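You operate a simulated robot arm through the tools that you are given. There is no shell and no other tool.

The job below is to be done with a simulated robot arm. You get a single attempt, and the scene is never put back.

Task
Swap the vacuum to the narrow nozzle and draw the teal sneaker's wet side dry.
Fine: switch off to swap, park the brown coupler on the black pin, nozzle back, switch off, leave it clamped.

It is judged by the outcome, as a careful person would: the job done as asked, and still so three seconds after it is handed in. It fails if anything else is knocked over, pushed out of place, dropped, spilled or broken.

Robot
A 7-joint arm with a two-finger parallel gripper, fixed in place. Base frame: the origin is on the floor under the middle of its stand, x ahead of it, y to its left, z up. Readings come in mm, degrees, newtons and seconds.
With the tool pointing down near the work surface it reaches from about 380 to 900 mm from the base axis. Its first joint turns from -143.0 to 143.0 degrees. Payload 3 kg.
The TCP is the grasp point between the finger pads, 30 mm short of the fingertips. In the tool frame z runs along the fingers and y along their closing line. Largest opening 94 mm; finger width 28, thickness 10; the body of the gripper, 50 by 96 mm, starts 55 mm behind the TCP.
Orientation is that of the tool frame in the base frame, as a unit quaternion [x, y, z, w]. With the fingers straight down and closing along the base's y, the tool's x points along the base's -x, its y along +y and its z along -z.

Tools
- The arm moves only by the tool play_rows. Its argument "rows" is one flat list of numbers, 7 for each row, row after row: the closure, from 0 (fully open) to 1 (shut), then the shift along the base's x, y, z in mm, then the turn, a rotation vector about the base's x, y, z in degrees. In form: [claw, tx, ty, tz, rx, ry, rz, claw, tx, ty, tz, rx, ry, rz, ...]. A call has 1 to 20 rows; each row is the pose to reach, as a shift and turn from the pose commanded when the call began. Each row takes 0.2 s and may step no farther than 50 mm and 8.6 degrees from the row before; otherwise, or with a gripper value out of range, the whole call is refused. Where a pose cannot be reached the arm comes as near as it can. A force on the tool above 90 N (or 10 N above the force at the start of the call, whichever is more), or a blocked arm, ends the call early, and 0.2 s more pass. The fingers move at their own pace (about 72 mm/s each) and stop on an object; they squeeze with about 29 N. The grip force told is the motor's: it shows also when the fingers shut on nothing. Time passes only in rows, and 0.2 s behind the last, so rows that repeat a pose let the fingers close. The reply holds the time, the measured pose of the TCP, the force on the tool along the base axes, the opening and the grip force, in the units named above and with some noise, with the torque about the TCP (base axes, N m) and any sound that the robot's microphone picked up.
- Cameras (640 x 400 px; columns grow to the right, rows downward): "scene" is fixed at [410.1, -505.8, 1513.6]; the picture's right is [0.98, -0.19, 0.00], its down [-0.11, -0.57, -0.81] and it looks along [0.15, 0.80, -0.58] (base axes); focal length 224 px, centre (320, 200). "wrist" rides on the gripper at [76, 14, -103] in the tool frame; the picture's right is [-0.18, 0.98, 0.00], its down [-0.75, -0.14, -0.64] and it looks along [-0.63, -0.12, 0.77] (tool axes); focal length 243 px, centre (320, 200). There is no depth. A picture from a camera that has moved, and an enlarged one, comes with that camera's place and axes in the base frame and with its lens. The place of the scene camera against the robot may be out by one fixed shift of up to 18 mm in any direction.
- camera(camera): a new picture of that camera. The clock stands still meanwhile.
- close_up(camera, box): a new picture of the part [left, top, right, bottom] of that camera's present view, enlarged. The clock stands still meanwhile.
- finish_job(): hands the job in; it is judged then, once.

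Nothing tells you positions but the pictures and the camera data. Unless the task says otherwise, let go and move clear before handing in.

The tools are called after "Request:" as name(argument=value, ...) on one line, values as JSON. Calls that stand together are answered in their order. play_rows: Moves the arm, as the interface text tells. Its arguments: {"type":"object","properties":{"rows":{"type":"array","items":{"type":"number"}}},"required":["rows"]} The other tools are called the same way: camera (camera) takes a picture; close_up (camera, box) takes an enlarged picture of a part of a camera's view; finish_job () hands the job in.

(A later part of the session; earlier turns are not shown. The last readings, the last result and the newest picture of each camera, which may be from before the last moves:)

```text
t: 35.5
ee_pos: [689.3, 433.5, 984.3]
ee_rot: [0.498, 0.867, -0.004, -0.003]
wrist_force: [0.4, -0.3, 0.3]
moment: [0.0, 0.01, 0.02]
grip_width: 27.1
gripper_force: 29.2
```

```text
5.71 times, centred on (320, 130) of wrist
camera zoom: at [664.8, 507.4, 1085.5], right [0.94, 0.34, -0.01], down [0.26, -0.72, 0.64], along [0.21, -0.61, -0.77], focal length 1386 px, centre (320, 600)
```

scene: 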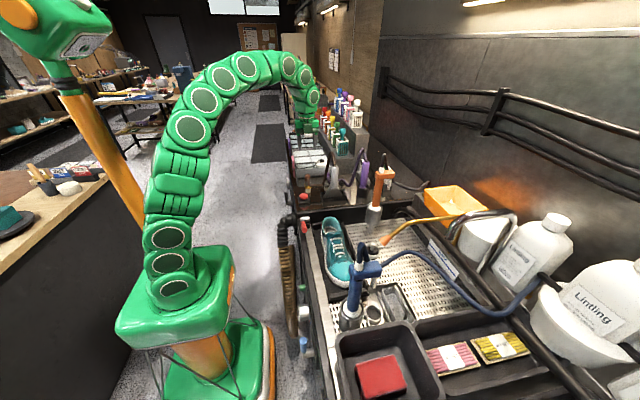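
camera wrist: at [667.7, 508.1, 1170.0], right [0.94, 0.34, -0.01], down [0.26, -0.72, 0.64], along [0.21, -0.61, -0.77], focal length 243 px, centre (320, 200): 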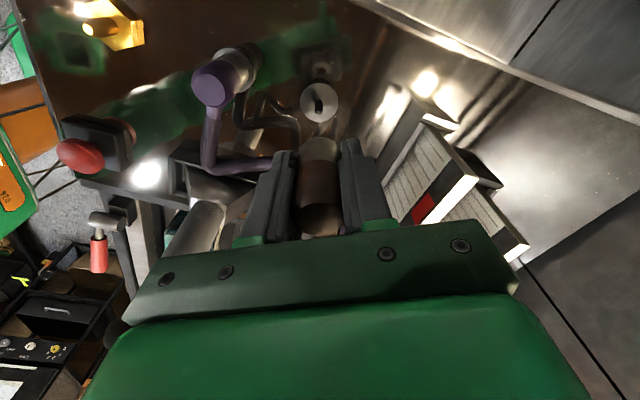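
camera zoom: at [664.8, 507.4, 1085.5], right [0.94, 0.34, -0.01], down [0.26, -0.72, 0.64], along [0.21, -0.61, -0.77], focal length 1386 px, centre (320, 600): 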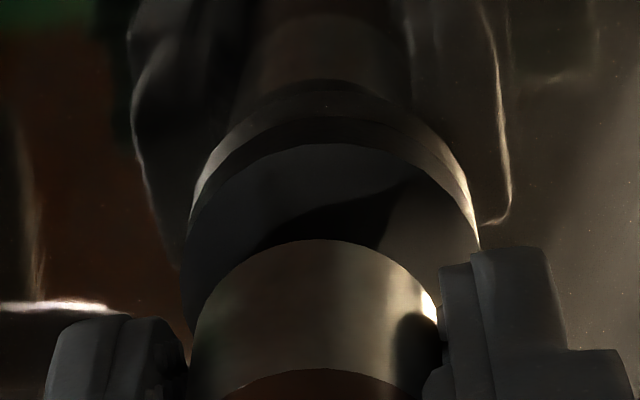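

No contact force though the rim should be below the pin tip, so the pin is entering the bore. I'll nudge ~1 mm and continue down gently.

Request:
play_rows(rows=[1, 1.2, -0.4, -2, 0, 0, 0, 1, 1.2, -0.4, -5, 0, 0, 0, 1, 1.2, -0.4, -8, 0, 0, 0])

Request:
play_rows(rows=[1, 0, 0, -3, 0, 0, 0, 1, 0, 0, -6, 0, 0, 0])

Request:
close_up(camera="wrist", box=[290, 95, 350, 165])

Request:
close_up(camera="scene", box=[330, 155, 370, 190])

```text
t: 36.4
ee_pos: [690.2, 434.6, 976.7]
ee_rot: [0.498, 0.867, -0.003, -0.003]
wrist_force: [-0.8, -0.5, -0.8]
moment: [0.0, -0.02, 0.0]
grip_width: 26.9
gripper_force: 29.2
```

```text
t: 37.0
ee_pos: [691.6, 433.6, 971.1]
ee_rot: [0.498, 0.867, -0.003, -0.003]
wrist_force: [0.3, -0.2, 0.4]
moment: [0.03, 0.03, 0.03]
grip_width: 26.4
gripper_force: 28.3
```

```text
5.71 times, centred on (320, 130) of wrist
camera zoom: at [666.3, 507.1, 1071.6], right [0.94, 0.34, -0.01], down [0.26, -0.72, 0.64], along [0.21, -0.61, -0.77], focal length 1386 px, centre (320, 600)
```

zoom: 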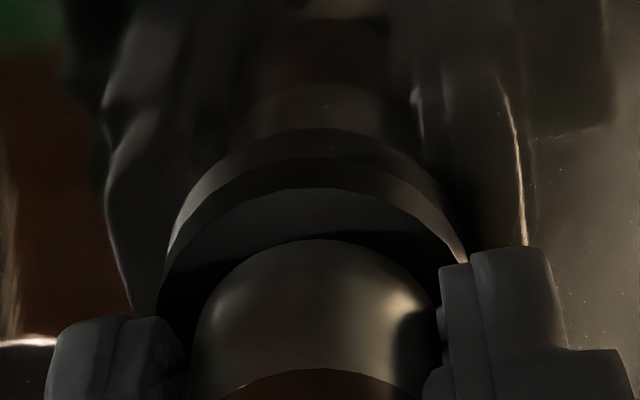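

```text
11.43 times, centred on (350, 172) of scene
camera zoom: at [410.1, -505.8, 1513.6], right [0.98, -0.19, 0.0], down [-0.11, -0.57, -0.81], along [0.15, 0.8, -0.58], focal length 2562 px, centre (-23, 514)
```

zoom: 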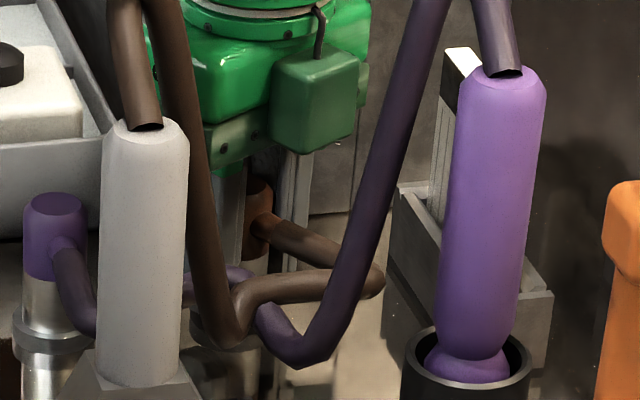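

The coupler is centred over the disc and nearly seated. I'll lower the last few millimetres until contact.

Request:
play_rows(rows=[1, 0, 0, -2, 0, 0, 0, 1, 0, 0, -3.5, 0, 0, 0])

Request:
play_rows(rows=[1, 0, 0, -1.5, 0, 0, 0, 1, 0, 0, -2.5, 0, 0, 0])

Request:
close_up(camera="wrist", box=[290, 95, 350, 165])

```text
t: 37.5
ee_pos: [691.8, 434.8, 969.1]
ee_rot: [0.497, 0.868, -0.002, -0.002]
wrist_force: [-2.4, -4.5, 18.8]
moment: [-0.03, -0.05, -0.03]
grip_width: 26.7
gripper_force: 29.3
```

```text
t: 38.1
ee_pos: [691.6, 434.4, 968.4]
ee_rot: [0.498, 0.867, 0.001, -0.001]
wrist_force: [-14.2, -12.0, 68.3]
moment: [-0.1, 0.13, 0.06]
grip_width: 26.7
gripper_force: 28.5
```

```text
5.71 times, centred on (320, 130) of wrist
camera zoom: at [665.9, 507.0, 1069.7], right [0.94, 0.34, 0.0], down [0.26, -0.72, 0.64], along [0.21, -0.6, -0.77], focal length 1386 px, centre (320, 600)
```

zoom: 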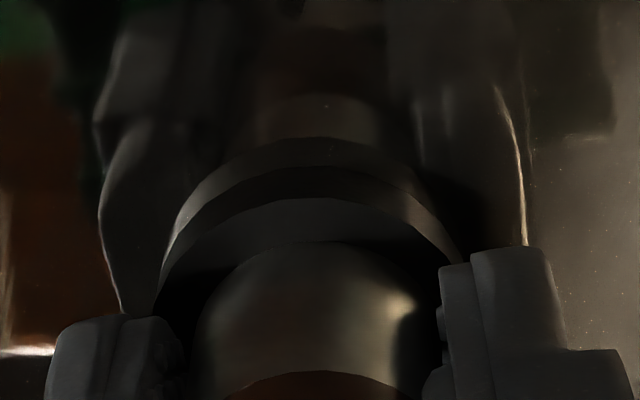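

Seated firmly. I'll relieve the pressure, open to about 47 mm and rise straight up.

Request:
play_rows(rows=[1, 0, 0, 2, 0, 0, 0, 0.5, 0, 0, 2.5, 0, 0, 0, 0.5, 0, 0, 2.5, 0, 0, 0, 0.5, 0, 0, 3, 0, 0, 0])

Request:
play_rows(rows=[0.5, 0, 0, 12, 0, 0, 0, 0.5, 0, 0, 35, 0, 0, 0, 0.5, 0, 0, 70, 0, 0, 0, 0.5, 0, 0, 100, 0, 0, 0])

Request:
camera(camera="wrist")

Request:
close_up(camera="scene", box=[290, 130, 390, 200])

```text
t: 39.1
ee_pos: [689.1, 433.1, 968.2]
ee_rot: [0.498, 0.867, -0.005, -0.003]
wrist_force: [-22.1, -16.7, 47.1]
moment: [-0.03, 0.06, -0.09]
grip_width: 31.1
gripper_force: 0.0
```

```text
t: 40.1
ee_pos: [691.1, 433.3, 1068.6]
ee_rot: [0.497, 0.868, -0.004, -0.003]
wrist_force: [0.0, -0.2, 0.4]
moment: [-0.02, 0.0, -0.01]
grip_width: 46.9
gripper_force: 0.0
```

```text
taken
camera wrist: at [665.5, 507.2, 1169.0], right [0.94, 0.34, -0.01], down [0.26, -0.72, 0.64], along [0.21, -0.61, -0.77], focal length 243 px, centre (320, 200)
```

wrist: 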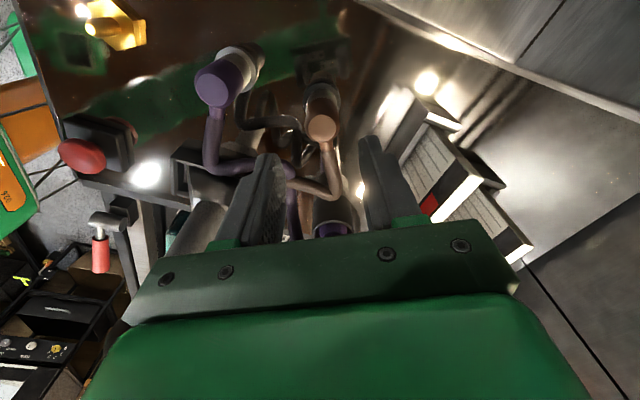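

```text
5.71 times, centred on (340, 165) of scene
camera zoom: at [410.1, -505.8, 1513.6], right [0.98, -0.19, 0.0], down [-0.11, -0.57, -0.81], along [0.15, 0.8, -0.58], focal length 1281 px, centre (206, 400)
```

zoom: 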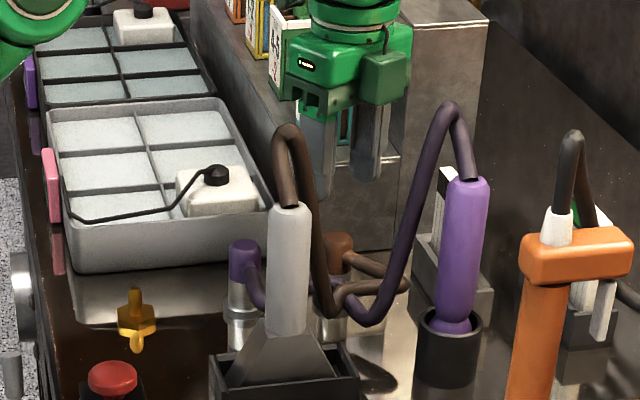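

The brown coupler is upright on the black pin. Next I'll turn back and move above the purple coupler at about (610, 435).

Request:
play_rows(rows=[0.5, -20, 0.5, 0, 0, 0, -8, 0.5, -40, 1, 0, 0, 0, -16, 0.5, -60, 1.5, 0, 0, 0, -24, 0.5, -81, 2, 0, 0, 0, -30, 0.5, -81, 2, -38, 0, 0, -30])

Request:
camera(camera="wrist")

Request:
close_up(camera="wrist", box=[270, 60, 370, 240])

```text
t: 41.4
ee_pos: [608.9, 437.2, 1029.4]
ee_rot: [0.706, 0.708, -0.003, -0.004]
wrist_force: [0.2, -0.3, 0.8]
moment: [-0.01, 0.04, -0.01]
grip_width: 46.9
gripper_force: 0.0
```

```text
taken
camera wrist: at [624.4, 512.1, 1130.2], right [0.98, -0.18, -0.01], down [-0.13, -0.75, 0.64], along [-0.12, -0.63, -0.77], focal length 243 px, centre (320, 200)
```

wrist: 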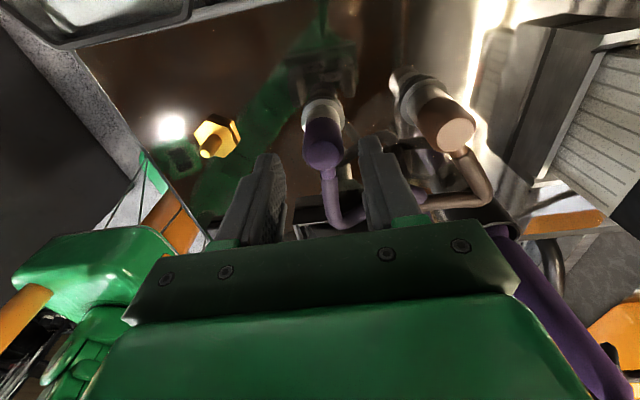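

```text
2.22 times, centred on (320, 150) of wrist
camera zoom: at [624.4, 512.1, 1130.2], right [0.98, -0.18, -0.01], down [-0.13, -0.75, 0.64], along [-0.12, -0.63, -0.77], focal length 539 px, centre (320, 311)
```

zoom: 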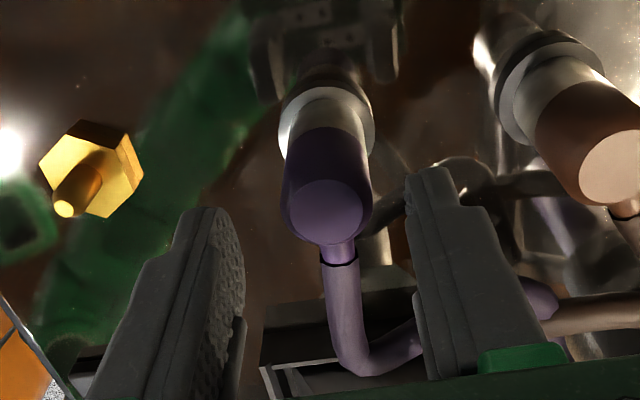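

The purple coupler is ~1.4 mm right and ~1.5 mm back of centre. I'll correct, descend to z≈967 and grip it.

Request:
play_rows(rows=[0.5, 1.3, -1.8, -30, 0, 0, 0, 0.5, 1.3, -1.8, -55, 0, 0, 0, 0.5, 1.3, -1.8, -62, 0, 0, 0, 0.5, 1.3, -1.8, -62, 0, 0, 0])

Request:
close_up(camera="wrist", box=[240, 80, 400, 240])

```text
t: 42.4
ee_pos: [611.8, 435.0, 967.3]
ee_rot: [0.705, 0.71, -0.001, -0.003]
wrist_force: [-0.5, -0.2, 1.1]
moment: [0.02, -0.04, -0.02]
grip_width: 47.1
gripper_force: 0.1
```

```text
2.50 times, centred on (320, 160) of wrist
camera zoom: at [626.4, 510.7, 1069.1], right [0.98, -0.18, -0.01], down [-0.13, -0.76, 0.64], along [-0.12, -0.63, -0.77], focal length 606 px, centre (320, 300)
```

zoom: 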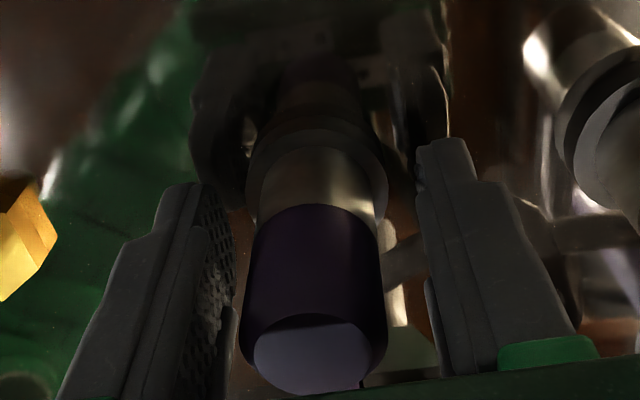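

Slightly off-centre; I'll shift 1.5 mm back in x, then close.

Request:
play_rows(rows=[0.5, -1.5, 0, 0, 0, 0, 0, 1, -1.5, 0, 0, 0, 0, 0, 1, -1.5, 0, 0, 0, 0, 0, 1, -1.5, 0, 0, 0, 0, 0])

Request:
play_rows(rows=[1, 0, 0, 8, 0, 0, 0, 1, 0, 0, 20, 0, 0, 0, 1, 0, 0, 40, 0, 0, 0, 1, 0, 0, 60, 0, 0, 0])

Request:
camera(camera="wrist")

Request:
close_up(camera="scene", box=[290, 130, 390, 200])

```text
t: 43.4
ee_pos: [608.7, 435.4, 969.1]
ee_rot: [0.705, 0.709, -0.003, -0.004]
wrist_force: [-4.5, -2.9, 15.9]
moment: [-0.06, -0.05, -0.01]
grip_width: 26.9
gripper_force: 29.2
```

```text
t: 44.4
ee_pos: [609.1, 435.4, 1027.6]
ee_rot: [0.705, 0.709, -0.003, -0.004]
wrist_force: [0.6, -0.7, -1.4]
moment: [0.02, -0.03, -0.02]
grip_width: 26.8
gripper_force: 29.0
```

```text
taken
camera wrist: at [624.9, 510.7, 1128.6], right [0.98, -0.18, -0.01], down [-0.13, -0.76, 0.64], along [-0.12, -0.63, -0.77], focal length 243 px, centre (320, 200)
```

wrist: 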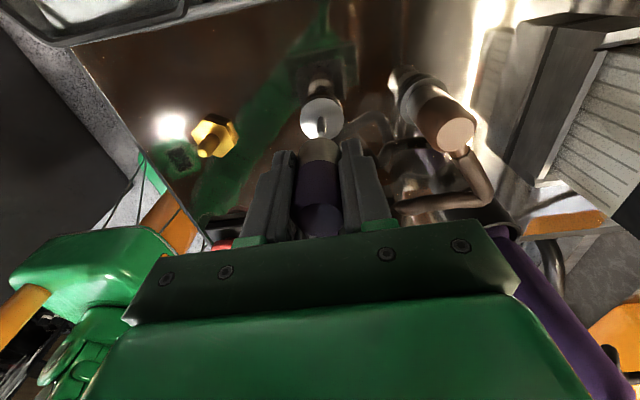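

```text
5.71 times, centred on (340, 165) of scene
camera zoom: at [410.1, -505.8, 1513.6], right [0.98, -0.19, 0.0], down [-0.11, -0.57, -0.81], along [0.15, 0.8, -0.58], focal length 1281 px, centre (206, 400)
```

zoom: 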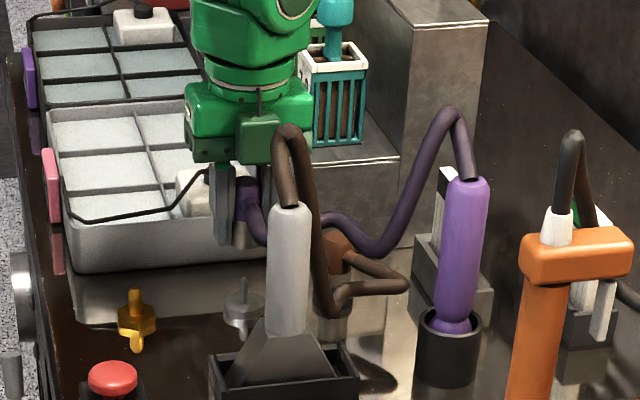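

The purple coupler is free with only light force. I'll carry it over the gold port stem at (517, 434.5).

Request:
play_rows(rows=[1, -30, 0, 5, 0, 0, 0, 1, -60, 0, 5, 0, 0, 0, 1, -85, -0.5, 5, 0, 0, 0, 1, -92, -0.5, 5, 0, 0, 0])

Request:
camera(camera="wrist")

Request:
close_up(camera="wrist", box=[285, 80, 355, 165])

Request:
close_up(camera="scene", box=[290, 140, 370, 200])

```text
t: 45.4
ee_pos: [517.3, 434.4, 1033.4]
ee_rot: [0.705, 0.709, -0.003, -0.003]
wrist_force: [0.0, -0.3, -0.3]
moment: [-0.02, -0.02, 0.02]
grip_width: 26.9
gripper_force: 28.9
```

```text
taken
camera wrist: at [532.1, 510.6, 1134.6], right [0.98, -0.18, -0.01], down [-0.13, -0.76, 0.64], along [-0.12, -0.63, -0.77], focal length 243 px, centre (320, 200)
```

wrist: 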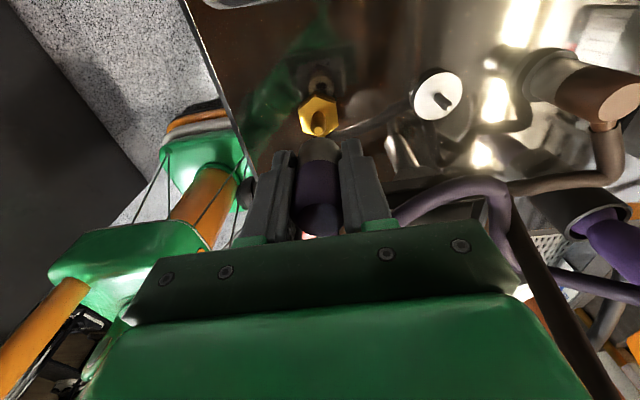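

```text
4.71 times, centred on (320, 122) of wrist
camera zoom: at [532.1, 510.6, 1134.6], right [0.98, -0.18, -0.01], down [-0.13, -0.76, 0.64], along [-0.12, -0.63, -0.77], focal length 1142 px, centre (320, 565)
```

zoom: 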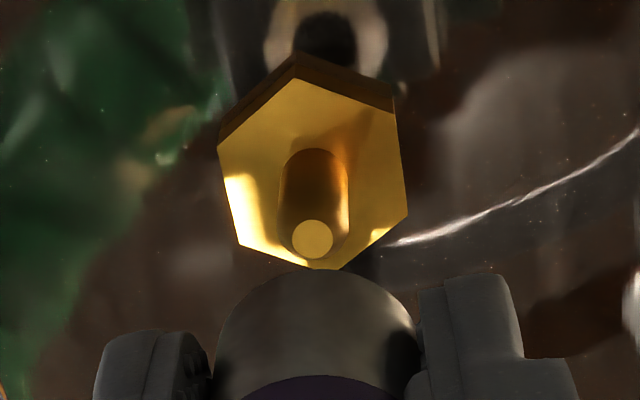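

```text
6.67 times, centred on (330, 170) of scene
camera zoom: at [410.1, -505.8, 1513.6], right [0.98, -0.19, 0.0], down [-0.11, -0.57, -0.81], along [0.15, 0.8, -0.58], focal length 1495 px, centre (253, 400)
```

zoom: 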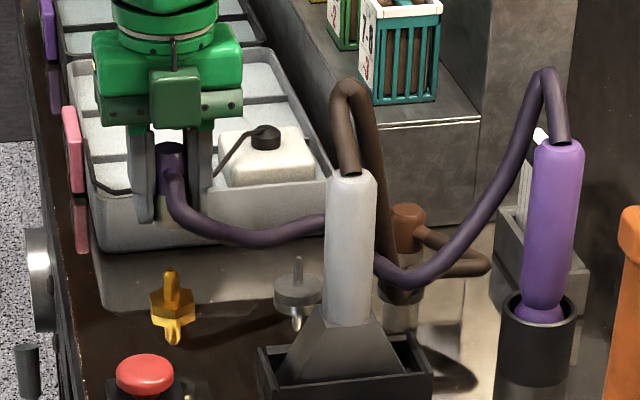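

The stem is nearly under the coupler. I'll adjust by under a millimetre and lower to just above the stem tip for a final check.

Request:
play_rows(rows=[1, -0.8, 0.6, -15, 0, 0, 0, 1, -0.8, 0.6, -28, 0, 0, 0])

Request:
close_up(camera="wrist", box=[285, 80, 355, 165])

```text
t: 46.0
ee_pos: [514.9, 433.7, 1004.8]
ee_rot: [0.705, 0.709, -0.004, -0.004]
wrist_force: [-0.5, 0.0, -0.8]
moment: [-0.02, -0.03, 0.01]
grip_width: 26.7
gripper_force: 28.7
```

```text
4.71 times, centred on (320, 122) of wrist
camera zoom: at [531.5, 510.6, 1105.6], right [0.98, -0.18, -0.01], down [-0.13, -0.76, 0.64], along [-0.12, -0.63, -0.77], focal length 1142 px, centre (320, 565)
```

zoom: 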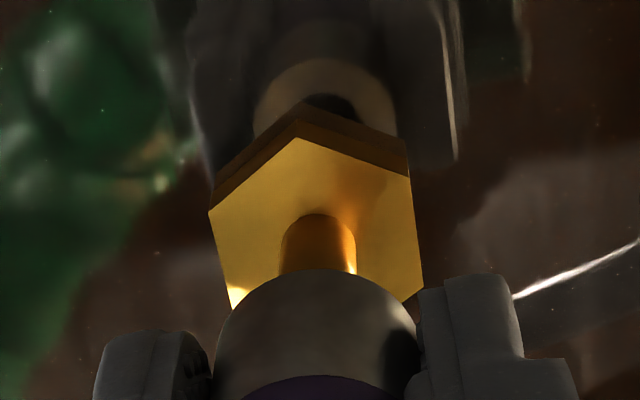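

Alignment is within half a millimetre. I'll lower onto the stem in stages.

Request:
play_rows(rows=[1, 0, 0, -8, 0, 0, 0, 1, 0, 0, -14, 0, 0, 0, 1, 0, 0, -20, 0, 0, 0])

Request:
play_rows(rows=[1, 0, 0, -5, 0, 0, 0, 1, 0, 0, -10, 0, 0, 0, 1, 0, 0, -14, 0, 0, 0])

Request:
play_rows(rows=[1, 0, 0, -1.5, 0, 0, 0, 1, 0, 0, -3, 0, 0, 0])

Request:
close_up(camera="scene", box=[290, 140, 370, 200])

```text
t: 46.8
ee_pos: [516.8, 433.6, 985.6]
ee_rot: [0.705, 0.709, -0.002, -0.003]
wrist_force: [0.1, 0.0, -1.4]
moment: [-0.04, -0.03, -0.01]
grip_width: 26.7
gripper_force: 28.9
```

```text
t: 47.5
ee_pos: [516.6, 433.4, 970.6]
ee_rot: [0.705, 0.709, -0.003, -0.003]
wrist_force: [0.2, -0.3, -0.9]
moment: [0.02, 0.0, -0.04]
grip_width: 26.7
gripper_force: 29.4
```

```text
t: 48.1
ee_pos: [516.4, 434.9, 969.3]
ee_rot: [0.705, 0.709, -0.002, -0.004]
wrist_force: [-5.1, -5.1, 24.6]
moment: [-0.18, -0.13, -0.01]
grip_width: 26.9
gripper_force: 29.3
```

```text
6.67 times, centred on (330, 170) of scene
camera zoom: at [410.1, -505.8, 1513.6], right [0.98, -0.19, 0.0], down [-0.11, -0.57, -0.81], along [0.15, 0.8, -0.58], focal length 1495 px, centre (253, 400)
```

zoom: 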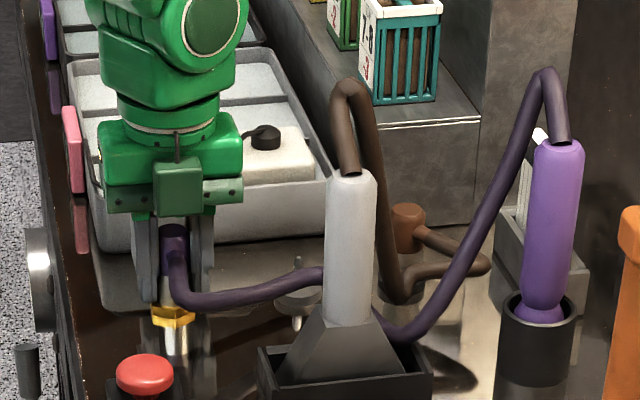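

It's seated on the gold hex. I'll press a touch more, then release and rise.

Request:
play_rows(rows=[1, 0, 0, -1.5, 0, 0, 0, 1, 0, 0, -1.5, 0, 0, 0])

Request:
play_rows(rows=[1, 0, 0, 2.5, 0, 0, 0, 0.5, 0, 0, 2.5, 0, 0, 0, 0.5, 0, 0, 2.5, 0, 0, 0, 0.5, 0, 0, 3, 0, 0, 0])

Request:
play_rows(rows=[0.5, 0, 0, 15, 0, 0, 0, 0.5, 0, 0, 45, 0, 0, 0, 0.5, 0, 0, 90, 0, 0, 0, 0.5, 0, 0, 130, 0, 0, 0])

Request:
camera(camera="wrist")

Request:
close_up(camera="scene", box=[280, 130, 380, 200])

```text
t: 48.8
ee_pos: [518.1, 434.1, 967.5]
ee_rot: [0.705, 0.709, 0.0, -0.004]
wrist_force: [-9.1, -10.8, 69.4]
moment: [-0.38, -0.34, -0.07]
grip_width: 27.0
gripper_force: 28.9
```

```text
t: 49.8
ee_pos: [517.2, 434.4, 968.7]
ee_rot: [0.706, 0.709, -0.002, -0.004]
wrist_force: [0.2, 0.2, 0.1]
moment: [-0.02, 0.0, 0.02]
grip_width: 47.1
gripper_force: 0.0
```

```text
t: 50.8
ee_pos: [517.4, 433.6, 1099.4]
ee_rot: [0.705, 0.709, -0.003, -0.003]
wrist_force: [-0.2, -0.7, 0.3]
moment: [0.0, -0.04, -0.01]
grip_width: 47.0
gripper_force: 0.1
```

```text
taken
camera wrist: at [531.9, 510.1, 1200.5], right [0.98, -0.18, -0.01], down [-0.13, -0.75, 0.64], along [-0.12, -0.63, -0.77], focal length 243 px, centre (320, 200)
```

wrist: 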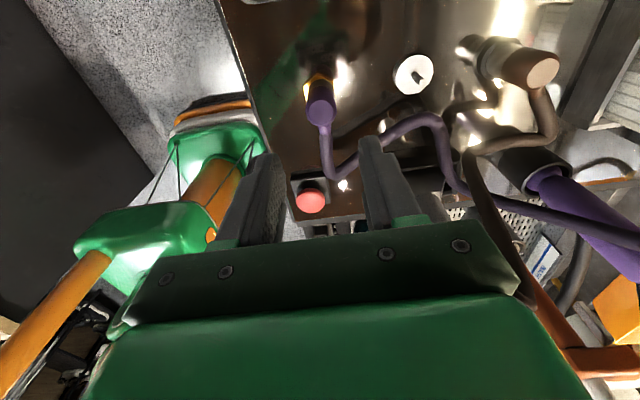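

```text
5.71 times, centred on (330, 165) of scene
camera zoom: at [410.1, -505.8, 1513.6], right [0.98, -0.19, 0.0], down [-0.11, -0.57, -0.81], along [0.15, 0.8, -0.58], focal length 1281 px, centre (263, 400)
```

zoom: 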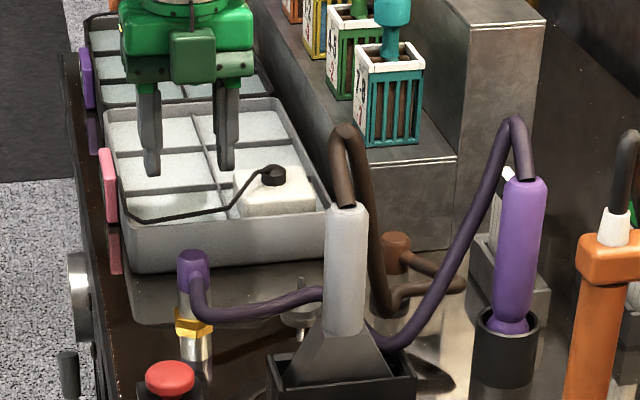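

Swap done: purple on the port, brown on the black pin. Now I'll go back to the grey lever to switch on, approaching from its left side.

Request:
play_rows(rows=[1, -16, 12, 5, 0, 0, 8.5, 1, -33, 25, 5, 0, 0, 17, 1, -50, 40, 5, 0, 0, 25.5, 1, -67, 55, 5, 0, 0, 34, 1, -84, 70, 0, 0, 0, 42.5, 1, -101, 85, 0, 0, 0, 51, 1, -118, 100, -5, 0, 0, 59.5, 1, -135, 115, -10, 0, 0, 68, 1, -152, 130, -15, 0, 0, 76.5, 1, -169, 142, -20, 0, 0, 85, 1, -182, 151, -20, 0, 0, 90])

Request:
play_rows(rows=[1, 0, 0, -40, 0, -8, 0, 1, 0, 0, -80, 0, -16, 0, 1, 0, 0, -125, 0, -24, 0, 1, 5, 0, -170, 0, -25, 0, 1, 12, 0, -210, 0, -25, 0])

Request:
camera(camera="wrist")

```text
t: 53.1
ee_pos: [335.6, 585.5, 1079.2]
ee_rot: [-0.004, 1.0, -0.004, -0.001]
wrist_force: [0.9, 0.2, 0.0]
moment: [0.01, 0.04, -0.02]
grip_width: 0.1
gripper_force: 29.0
```

```text
t: 54.4
ee_pos: [345.7, 587.0, 869.4]
ee_rot: [-0.002, 0.976, -0.004, 0.216]
wrist_force: [1.2, 0.6, 0.5]
moment: [0.01, -0.02, -0.01]
grip_width: 0.2
gripper_force: 29.4
```

```text
taken
camera wrist: at [234.2, 600.9, 929.0], right [0.16, 0.98, 0.07], down [0.41, -0.13, 0.9], along [0.9, -0.12, -0.43], focal length 243 px, centre (320, 200)
```

wrist: 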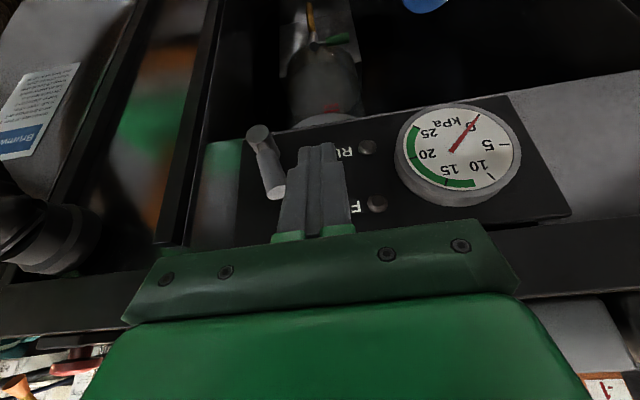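

The lever leans slightly left with my fingers on its left side. I'll push it rightward (−y) in small steps to switch on.

Request:
play_rows(rows=[1, 22, -4, -8, 0, 0, 0, 1, 43, -10, -17, 0, 0, 0, 1, 43, -20, -17, 0, 0, 0, 1, 43, -28, -17, 0, 0, 0, 1, 43, -36, -17, 0, 0, 0, 1, 43, -44, -18, 0, 0, 0])

Request:
camera(camera="wrist")

```text
t: 55.8
ee_pos: [389.7, 542.3, 852.2]
ee_rot: [-0.001, 0.976, -0.005, 0.216]
wrist_force: [0.1, 2.0, 2.3]
moment: [0.02, -0.01, 0.02]
grip_width: 0.5
gripper_force: 29.4
```

```text
taken
camera wrist: at [278.2, 556.4, 911.0], right [0.17, 0.98, 0.07], down [0.41, -0.13, 0.9], along [0.9, -0.12, -0.43], focal length 243 px, centre (320, 200)
```

wrist: 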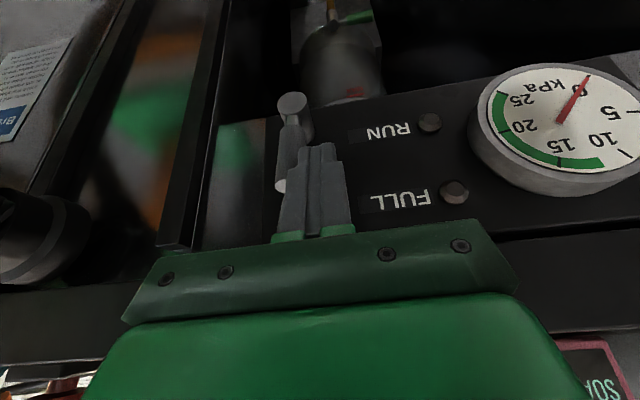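

The lever is near vertical with low force; I'll continue to the on side.

Request:
play_rows(rows=[1, 0, -6, -1, 0, 0, 0, 1, 0, -12, -3, 0, 0, 0, 1, 0, -17, -5, 0, 0, 0, 1, 0, -21, -7, 0, 0, 0])

Request:
camera(camera="wrist")

```text
t: 56.8
ee_pos: [389.1, 520.4, 844.4]
ee_rot: [-0.001, 0.976, -0.004, 0.216]
wrist_force: [-0.2, 0.7, 0.3]
moment: [-0.03, -0.01, 0.03]
grip_width: 0.1
gripper_force: 29.0
```

```text
taken
camera wrist: at [278.1, 535.4, 903.5], right [0.17, 0.98, 0.07], down [0.41, -0.13, 0.9], along [0.9, -0.12, -0.43], focal length 243 px, centre (320, 200)
```

wrist: 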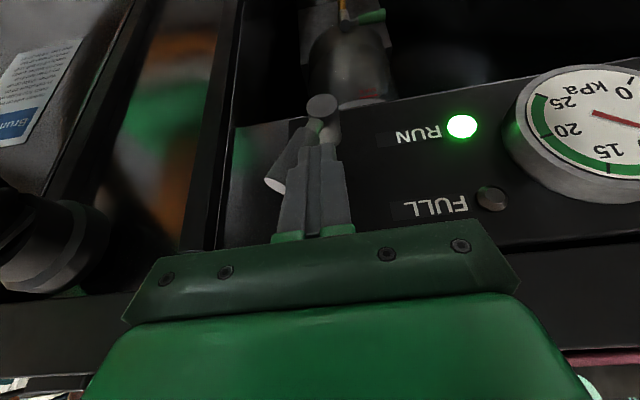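

RUN is lit again and the gauge is rising. I'll back away from the lever and rise, then look at the purple nozzle and its surroundings to plan the grip.

Request:
play_rows(rows=[1, 0, 7, 2, 0, 0, 0, 1, -25, 12, 10, 0, 0, 0, 1, -60, 15, 40, 0, 8, 0, 0.3, -60, 5, 85, 0, 16, 0, 0.3, -50, -20, 125, 0, 24, 0, 0.3, -40, -45, 165, 0, 25, 0, 0.3, -30, -75, 203, 0, 25, 0, 0.3, -15, -105, 240, 0, 25, 0, 0.3, 0, -130, 280, 0, 25, 0, 0.3, 20, -150, 320, 0, 25, 0, 0.3, 40, -175, 355, 0, 25, 0])

Request:
camera(camera="wrist")

Request:
close_up(camera="scene", box=[280, 130, 440, 250])

```text
t: 59.1
ee_pos: [430.8, 345.6, 1199.9]
ee_rot: [-0.002, 1.0, -0.005, -0.002]
wrist_force: [0.0, 0.3, 0.6]
moment: [0.04, 0.01, -0.04]
grip_width: 65.9
gripper_force: 0.1
```

```text
taken
camera wrist: at [355.9, 359.3, 1299.9], right [0.18, 0.98, -0.01], down [0.76, -0.13, 0.64], along [0.63, -0.12, -0.77], focal length 243 px, centre (320, 200)
```

wrist: 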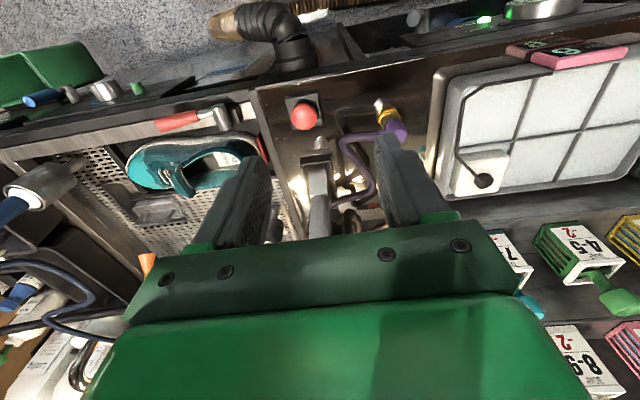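

```text
3.33 times, centred on (360, 190) of scene
camera zoom: at [410.1, -505.8, 1513.6], right [0.98, -0.19, 0.0], down [-0.11, -0.57, -0.81], along [0.15, 0.8, -0.58], focal length 747 px, centre (187, 233)
```

zoom: 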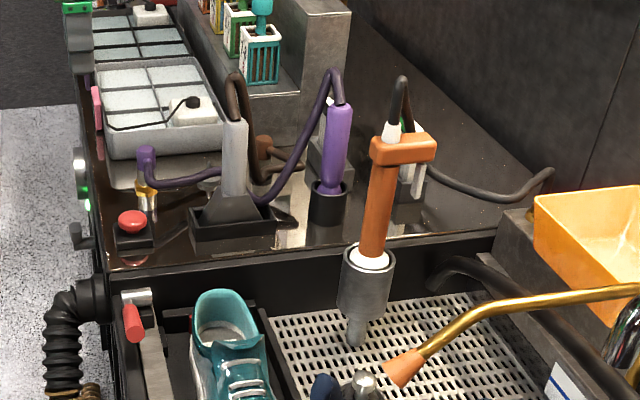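

I'll move above and look at the purple nozzle and the orange tool from over the bench.

Request:
play_rows(rows=[0.3, 20, -20, 35, 0, 0, 0, 0.3, 55, -35, 50, 0, 0, 0, 0.3, 95, -45, 55, 0, 0, 0, 0.3, 140, -55, 55, 0, 0, 0, 0.3, 180, -65, 55, 0, 0, 0])

Request:
camera(camera="wrist")

Request:
close_up(camera="wrist", box=[230, 80, 430, 240])

```text
t: 60.4
ee_pos: [611.7, 281.4, 1253.9]
ee_rot: [-0.003, 1.0, -0.005, -0.001]
wrist_force: [-0.7, 0.4, 0.1]
moment: [0.02, -0.03, -0.02]
grip_width: 65.7
gripper_force: 0.0
```

```text
taken
camera wrist: at [535.5, 295.4, 1354.9], right [0.18, 0.98, -0.01], down [0.76, -0.13, 0.64], along [0.63, -0.12, -0.77], focal length 243 px, centre (320, 200)
```

wrist: 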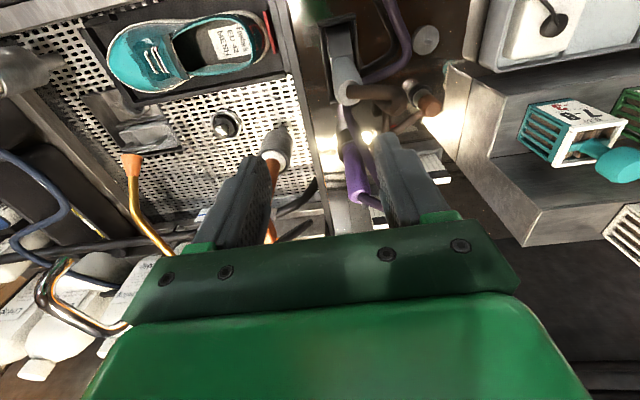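

```text
2.50 times, centred on (330, 160) of wrist
camera zoom: at [535.5, 295.4, 1354.9], right [0.18, 0.98, -0.01], down [0.76, -0.13, 0.64], along [0.63, -0.12, -0.77], focal length 606 px, centre (295, 300)
```

zoom: 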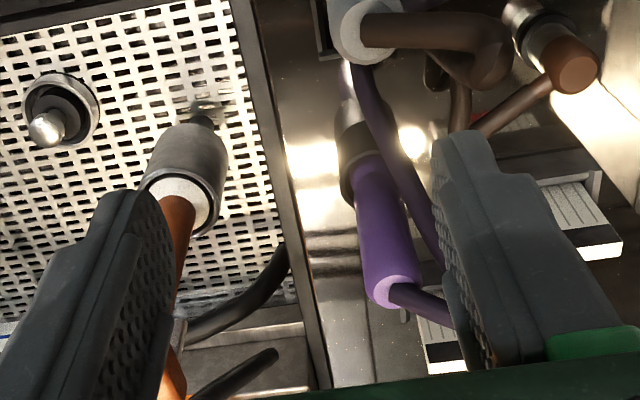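

The purple handle stands at about (755, 313), top z≈1088, with its hose curling to the left side. I'll approach it tilted 45° from the front-right (between the grey nozzle and the orange tool), so first I yaw the tool.

Request:
play_rows(rows=[0.35, 8, -8, 0, 0, 0, 8.5, 0.35, 16, -16, 0, 0, 0, 17, 0.35, 24, -24, 0, 0, 0, 25.5, 0.35, 32, -32, 0, 0, 0, 34, 0.35, 40, -40, 0, 0, 0, 42.5, 0.35, 48, -48, 0, 0, 0, 51, 0.35, 56, -56, 0, 0, 0, 60])

Request:
play_rows(rows=[0.35, 1, 0, -10, 6.5, -3.75, 0, 0.35, 2, 0, -20, 13, -7.5, 0, 0.35, 3, 0, -30, 19.5, -11.25, 0, 0.35, 4, 0, -45, 26, -15, 0, 0.35, 5, 0, -60, 32.5, -18.75, 0, 0.35, 6, 0, -75, 39, -22.5, 0])

Request:
camera(camera="wrist")

Request:
camera(camera="scene")

```text
refused: row 7 steps farther than a row can; nothing moved
```

```text
t: 61.8
ee_pos: [616.4, 279.6, 1178.7]
ee_rot: [-0.001, 0.925, 0.327, 0.192]
wrist_force: [0.0, 0.3, 0.0]
moment: [0.0, -0.01, 0.02]
grip_width: 61.1
gripper_force: 0.0
```

```text
taken
camera wrist: at [508.0, 238.5, 1232.1], right [0.04, 0.75, 0.66], down [0.49, -0.59, 0.64], along [0.87, 0.29, -0.39], focal length 243 px, centre (320, 200)
```

wrist: 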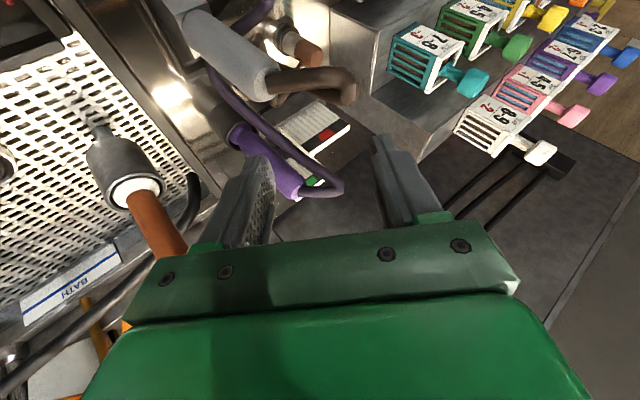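

```text
taken
```

scene: 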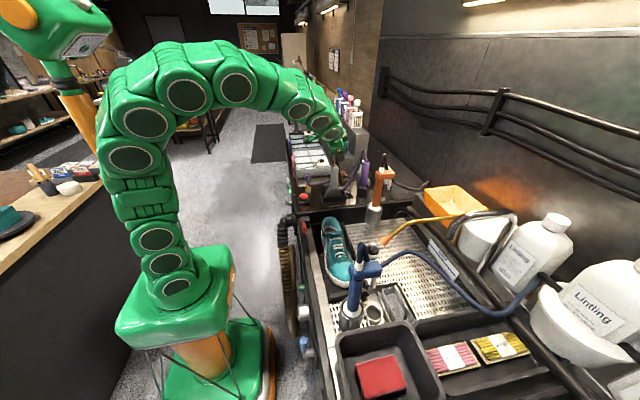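

The yaw call was refused but the tilt ran, so the tool axis is right and only the roll is missing. I'll shift away from the grey nozzle and roll 60° about the tool axis in smaller steps.

Request:
play_rows(rows=[0.35, 5, -30, 10, 0, 0, 0, 0.35, 12, -55, 15, -2.65, -4.59, 5.3, 0.35, 20, -60, 15, -5.3, -9.18, 10.6, 0.35, 28, -62, 15, -7.95, -13.77, 15.9, 0.35, 36, -62, 15, -10.6, -18.36, 21.2, 0.35, 42, -62, 15, -13.25, -22.95, 26.5, 0.35, 46, -62, 12, -15.9, -27.54, 31.8, 0.35, 50, -62, 8, -18.55, -32.13, 37.1, 0.35, 54, -62, 4, -21.2, -36.72, 42.4])

Request:
camera(camera="wrist")

Request:
close_up(camera="scene", box=[280, 110, 440, 210])

```text
t: 63.8
ee_pos: [669.8, 217.9, 1184.1]
ee_rot: [-0.463, 0.8, 0.187, 0.333]
wrist_force: [0.1, -0.2, 0.1]
moment: [0.02, -0.04, -0.01]
grip_width: 61.2
gripper_force: 0.1
```

```text
taken
camera wrist: at [594.4, 116.1, 1200.7], right [-0.79, 0.61, 0.12], down [0.15, 0.0, 0.99], along [0.6, 0.8, -0.1], focal length 243 px, centre (320, 200)
```

wrist: 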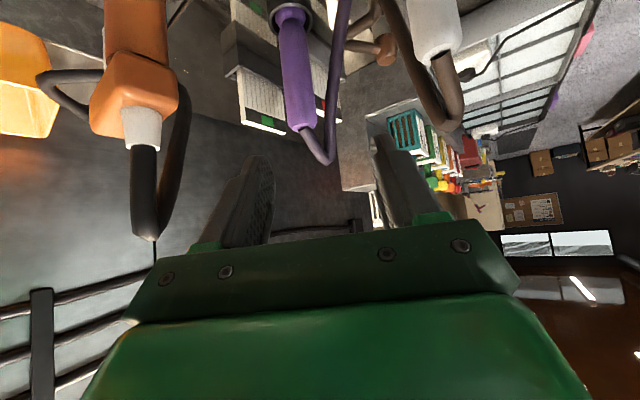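

```text
4.00 times, centred on (360, 160) of scene
camera zoom: at [410.1, -505.8, 1513.6], right [0.98, -0.19, 0.0], down [-0.11, -0.57, -0.81], along [0.15, 0.8, -0.58], focal length 897 px, centre (160, 360)
```

zoom: 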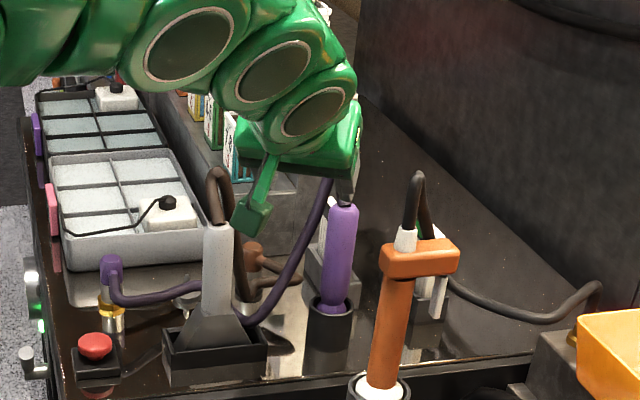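

The purple handle is ahead with its hose on the far-left side, and the orange tool is near my right. I'll swing the approach to 45° azimuth for more clearance and move to a pre-grasp point.

Request:
play_rows(rows=[0.43, 10, 13, -25, 0, 0, -7.5, 0.43, 20, 26, -50, 0, 0, -15, 0.43, 30, 40, -77, 0, 0, -15, 0.43, 40, 53, -104, 0, 0, -15])

Request:
camera(camera="wrist")

Request:
close_up(camera="scene", box=[300, 110, 420, 210])

```text
t: 64.8
ee_pos: [709.6, 269.3, 1078.4]
ee_rot: [-0.353, 0.854, 0.141, 0.354]
wrist_force: [-0.5, -0.1, 0.7]
moment: [-0.04, 0.01, -0.01]
grip_width: 53.8
gripper_force: 0.2
```

```text
taken
camera wrist: at [610.6, 191.8, 1095.6], right [-0.6, 0.79, 0.12], down [0.15, -0.04, 0.99], along [0.78, 0.61, -0.1], focal length 243 px, centre (320, 200)
```

wrist: 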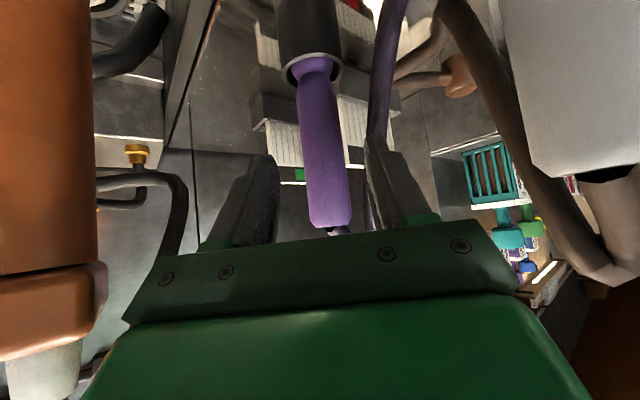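

```text
4.00 times, centred on (360, 160) of scene
camera zoom: at [410.1, -505.8, 1513.6], right [0.98, -0.19, 0.0], down [-0.11, -0.57, -0.81], along [0.15, 0.8, -0.58], focal length 897 px, centre (160, 360)
```

zoom: 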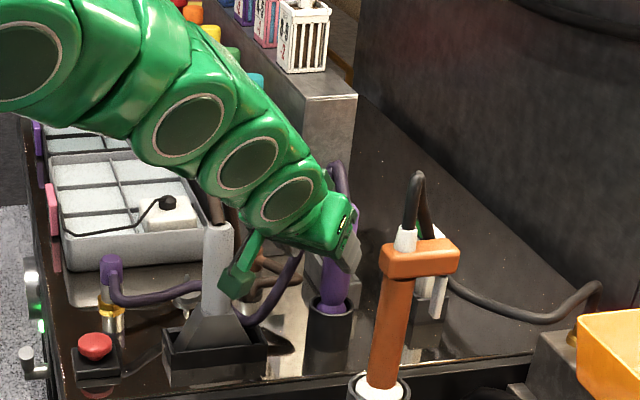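

The handle is centred between the open fingers. I'll advance along the tool axis about 80 mm and check.

Request:
play_rows(rows=[0.43, 12.6, 12.3, -17.7, 0, 0, 0, 0.43, 25.2, 24.5, -35.4, 0, 0, 0, 0.43, 35.3, 34.4, -49.6, 0, 0, 0, 0.43, 40.4, 39.3, -56.6, 0, 0, 0])

Request:
camera(camera="wrist")

Request:
close_up(camera="scene", box=[300, 110, 420, 210])

```text
t: 65.8
ee_pos: [750.9, 309.6, 1021.9]
ee_rot: [-0.355, 0.854, 0.143, 0.354]
wrist_force: [0.0, -0.9, -0.1]
moment: [0.0, -0.01, 0.01]
grip_width: 53.7
gripper_force: 0.1
```

```text
taken
camera wrist: at [650.6, 231.4, 1039.7], right [-0.6, 0.79, 0.12], down [0.15, -0.04, 0.99], along [0.78, 0.61, -0.1], focal length 243 px, centre (320, 200)
```

wrist: 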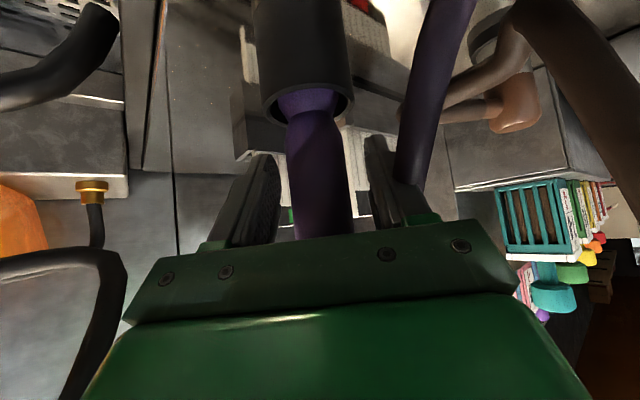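

```text
4.00 times, centred on (360, 160) of scene
camera zoom: at [410.1, -505.8, 1513.6], right [0.98, -0.19, 0.0], down [-0.11, -0.57, -0.81], along [0.15, 0.8, -0.58], focal length 897 px, centre (160, 360)
```

zoom: 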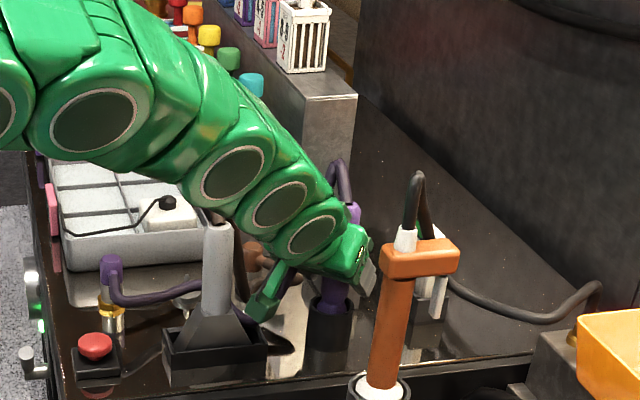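

The handle sits right at the grasp point. I'll close on it and hold.

Request:
play_rows(rows=[1, 0, 0, 0, 0, 0, 0, 1, 0, 0, 0, 0, 0, 0, 1, 0, 0, 0, 0, 0, 0])

Request:
camera(camera="wrist")

```text
t: 66.5
ee_pos: [748.6, 311.6, 1022.9]
ee_rot: [-0.355, 0.853, 0.143, 0.355]
wrist_force: [0.1, 0.3, 0.0]
moment: [0.0, -0.04, 0.03]
grip_width: 35.2
gripper_force: 28.7
```

```text
taken
camera wrist: at [650.7, 231.2, 1039.7], right [-0.6, 0.79, 0.12], down [0.15, -0.04, 0.99], along [0.78, 0.61, -0.1], focal length 243 px, centre (320, 200)
```

wrist: 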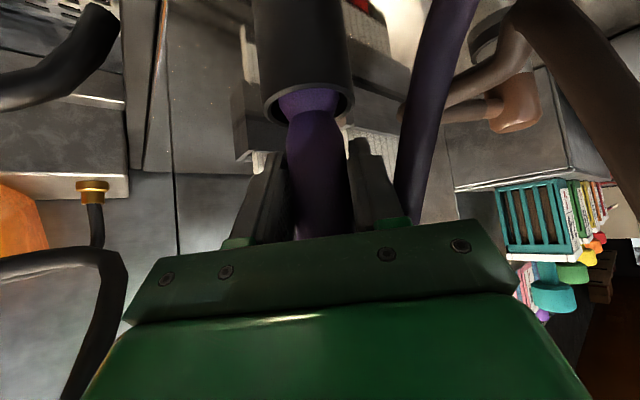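

Gripped at 35 mm. I'll lift straight up out of the cup, watching the force and the tip.

Request:
play_rows(rows=[1, 0, 0, 10, 0, 0, 0, 1, 0, 0, 25, 0, 0, 0, 1, 0, 0, 45, 0, 0, 0, 1, 0, 0, 65, 0, 0, 0])

Request:
camera(camera="wrist")

Request:
close_up(camera="scene", box=[300, 110, 420, 210])

```text
t: 67.5
ee_pos: [750.5, 309.8, 1087.8]
ee_rot: [-0.355, 0.854, 0.141, 0.353]
wrist_force: [0.5, 0.5, -2.5]
moment: [-0.01, 0.0, 0.01]
grip_width: 35.2
gripper_force: 29.2
```

```text
taken
camera wrist: at [650.8, 231.2, 1104.4], right [-0.6, 0.79, 0.12], down [0.15, -0.04, 0.99], along [0.78, 0.61, -0.1], focal length 243 px, centre (320, 200)
```

wrist: 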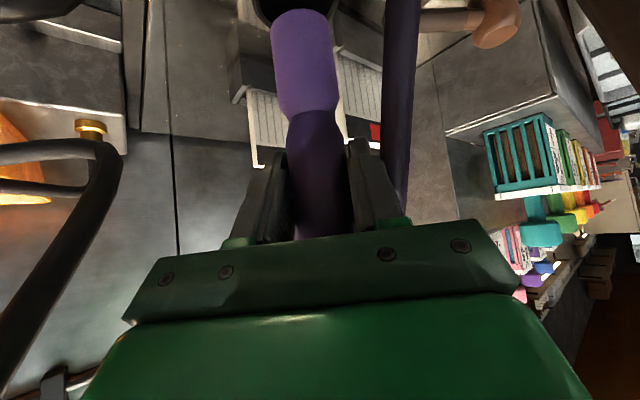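

```text
4.00 times, centred on (360, 160) of scene
camera zoom: at [410.1, -505.8, 1513.6], right [0.98, -0.19, 0.0], down [-0.11, -0.57, -0.81], along [0.15, 0.8, -0.58], focal length 897 px, centre (160, 360)
```

zoom: 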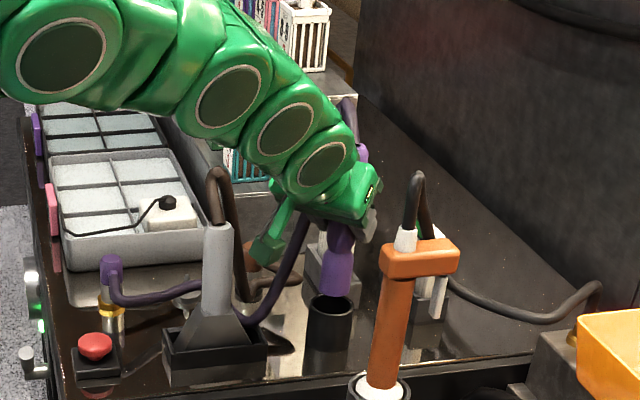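

It lifts freely (about 2.5 N). There's a second purple section below the neck; I'll keep lifting until the tip clears the cup.

Request:
play_rows(rows=[1, 0, 0, 20, 0, 0, 0, 1, 0, 0, 40, 0, 0, 0, 1, 0, 0, 60, 0, 0, 0, 1, 0, 0, 80, 0, 0, 0])

Request:
camera(camera="wrist")

Request:
close_up(camera="scene", box=[300, 100, 420, 200])

```text
t: 68.5
ee_pos: [750.5, 310.5, 1168.3]
ee_rot: [-0.354, 0.854, 0.141, 0.354]
wrist_force: [1.0, 0.4, -1.3]
moment: [0.01, 0.0, 0.03]
grip_width: 35.4
gripper_force: 29.1
```

```text
taken
camera wrist: at [650.5, 231.7, 1185.1], right [-0.6, 0.79, 0.12], down [0.15, -0.04, 0.99], along [0.78, 0.61, -0.1], focal length 243 px, centre (320, 200)
```

wrist: 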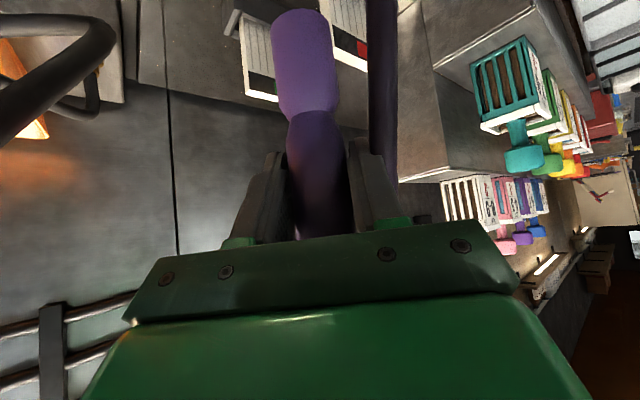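

```text
4.00 times, centred on (360, 150) of scene
camera zoom: at [410.1, -505.8, 1513.6], right [0.98, -0.19, 0.0], down [-0.11, -0.57, -0.81], along [0.15, 0.8, -0.58], focal length 897 px, centre (160, 400)
```

zoom: 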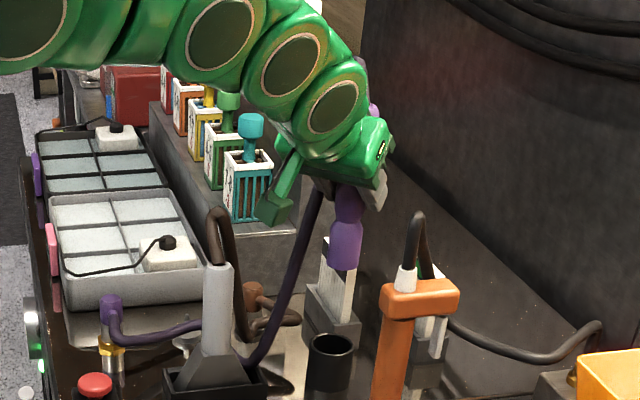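

The nozzle is out of its cup. I'll zoom on its tip to understand the shape.

Request:
close_up(camera="wrist", box=[240, 0, 380, 140])

Request:
close_up(camera="scene", box=[365, 130, 405, 180])

```text
2.86 times, centred on (310, 70) of wrist
camera zoom: at [650.5, 231.7, 1185.1], right [-0.6, 0.79, 0.12], down [0.15, -0.04, 0.99], along [0.78, 0.61, -0.1], focal length 693 px, centre (349, 571)
```

zoom: 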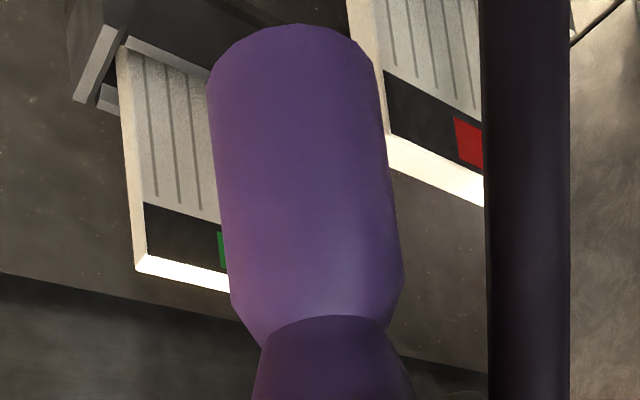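

```text
8.00 times, centred on (385, 155) of scene
camera zoom: at [410.1, -505.8, 1513.6], right [0.98, -0.19, 0.0], down [-0.11, -0.57, -0.81], along [0.15, 0.8, -0.58], focal length 1794 px, centre (-200, 560)
```

zoom: 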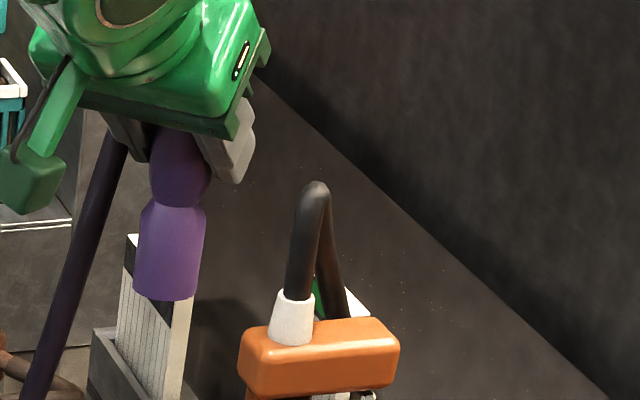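

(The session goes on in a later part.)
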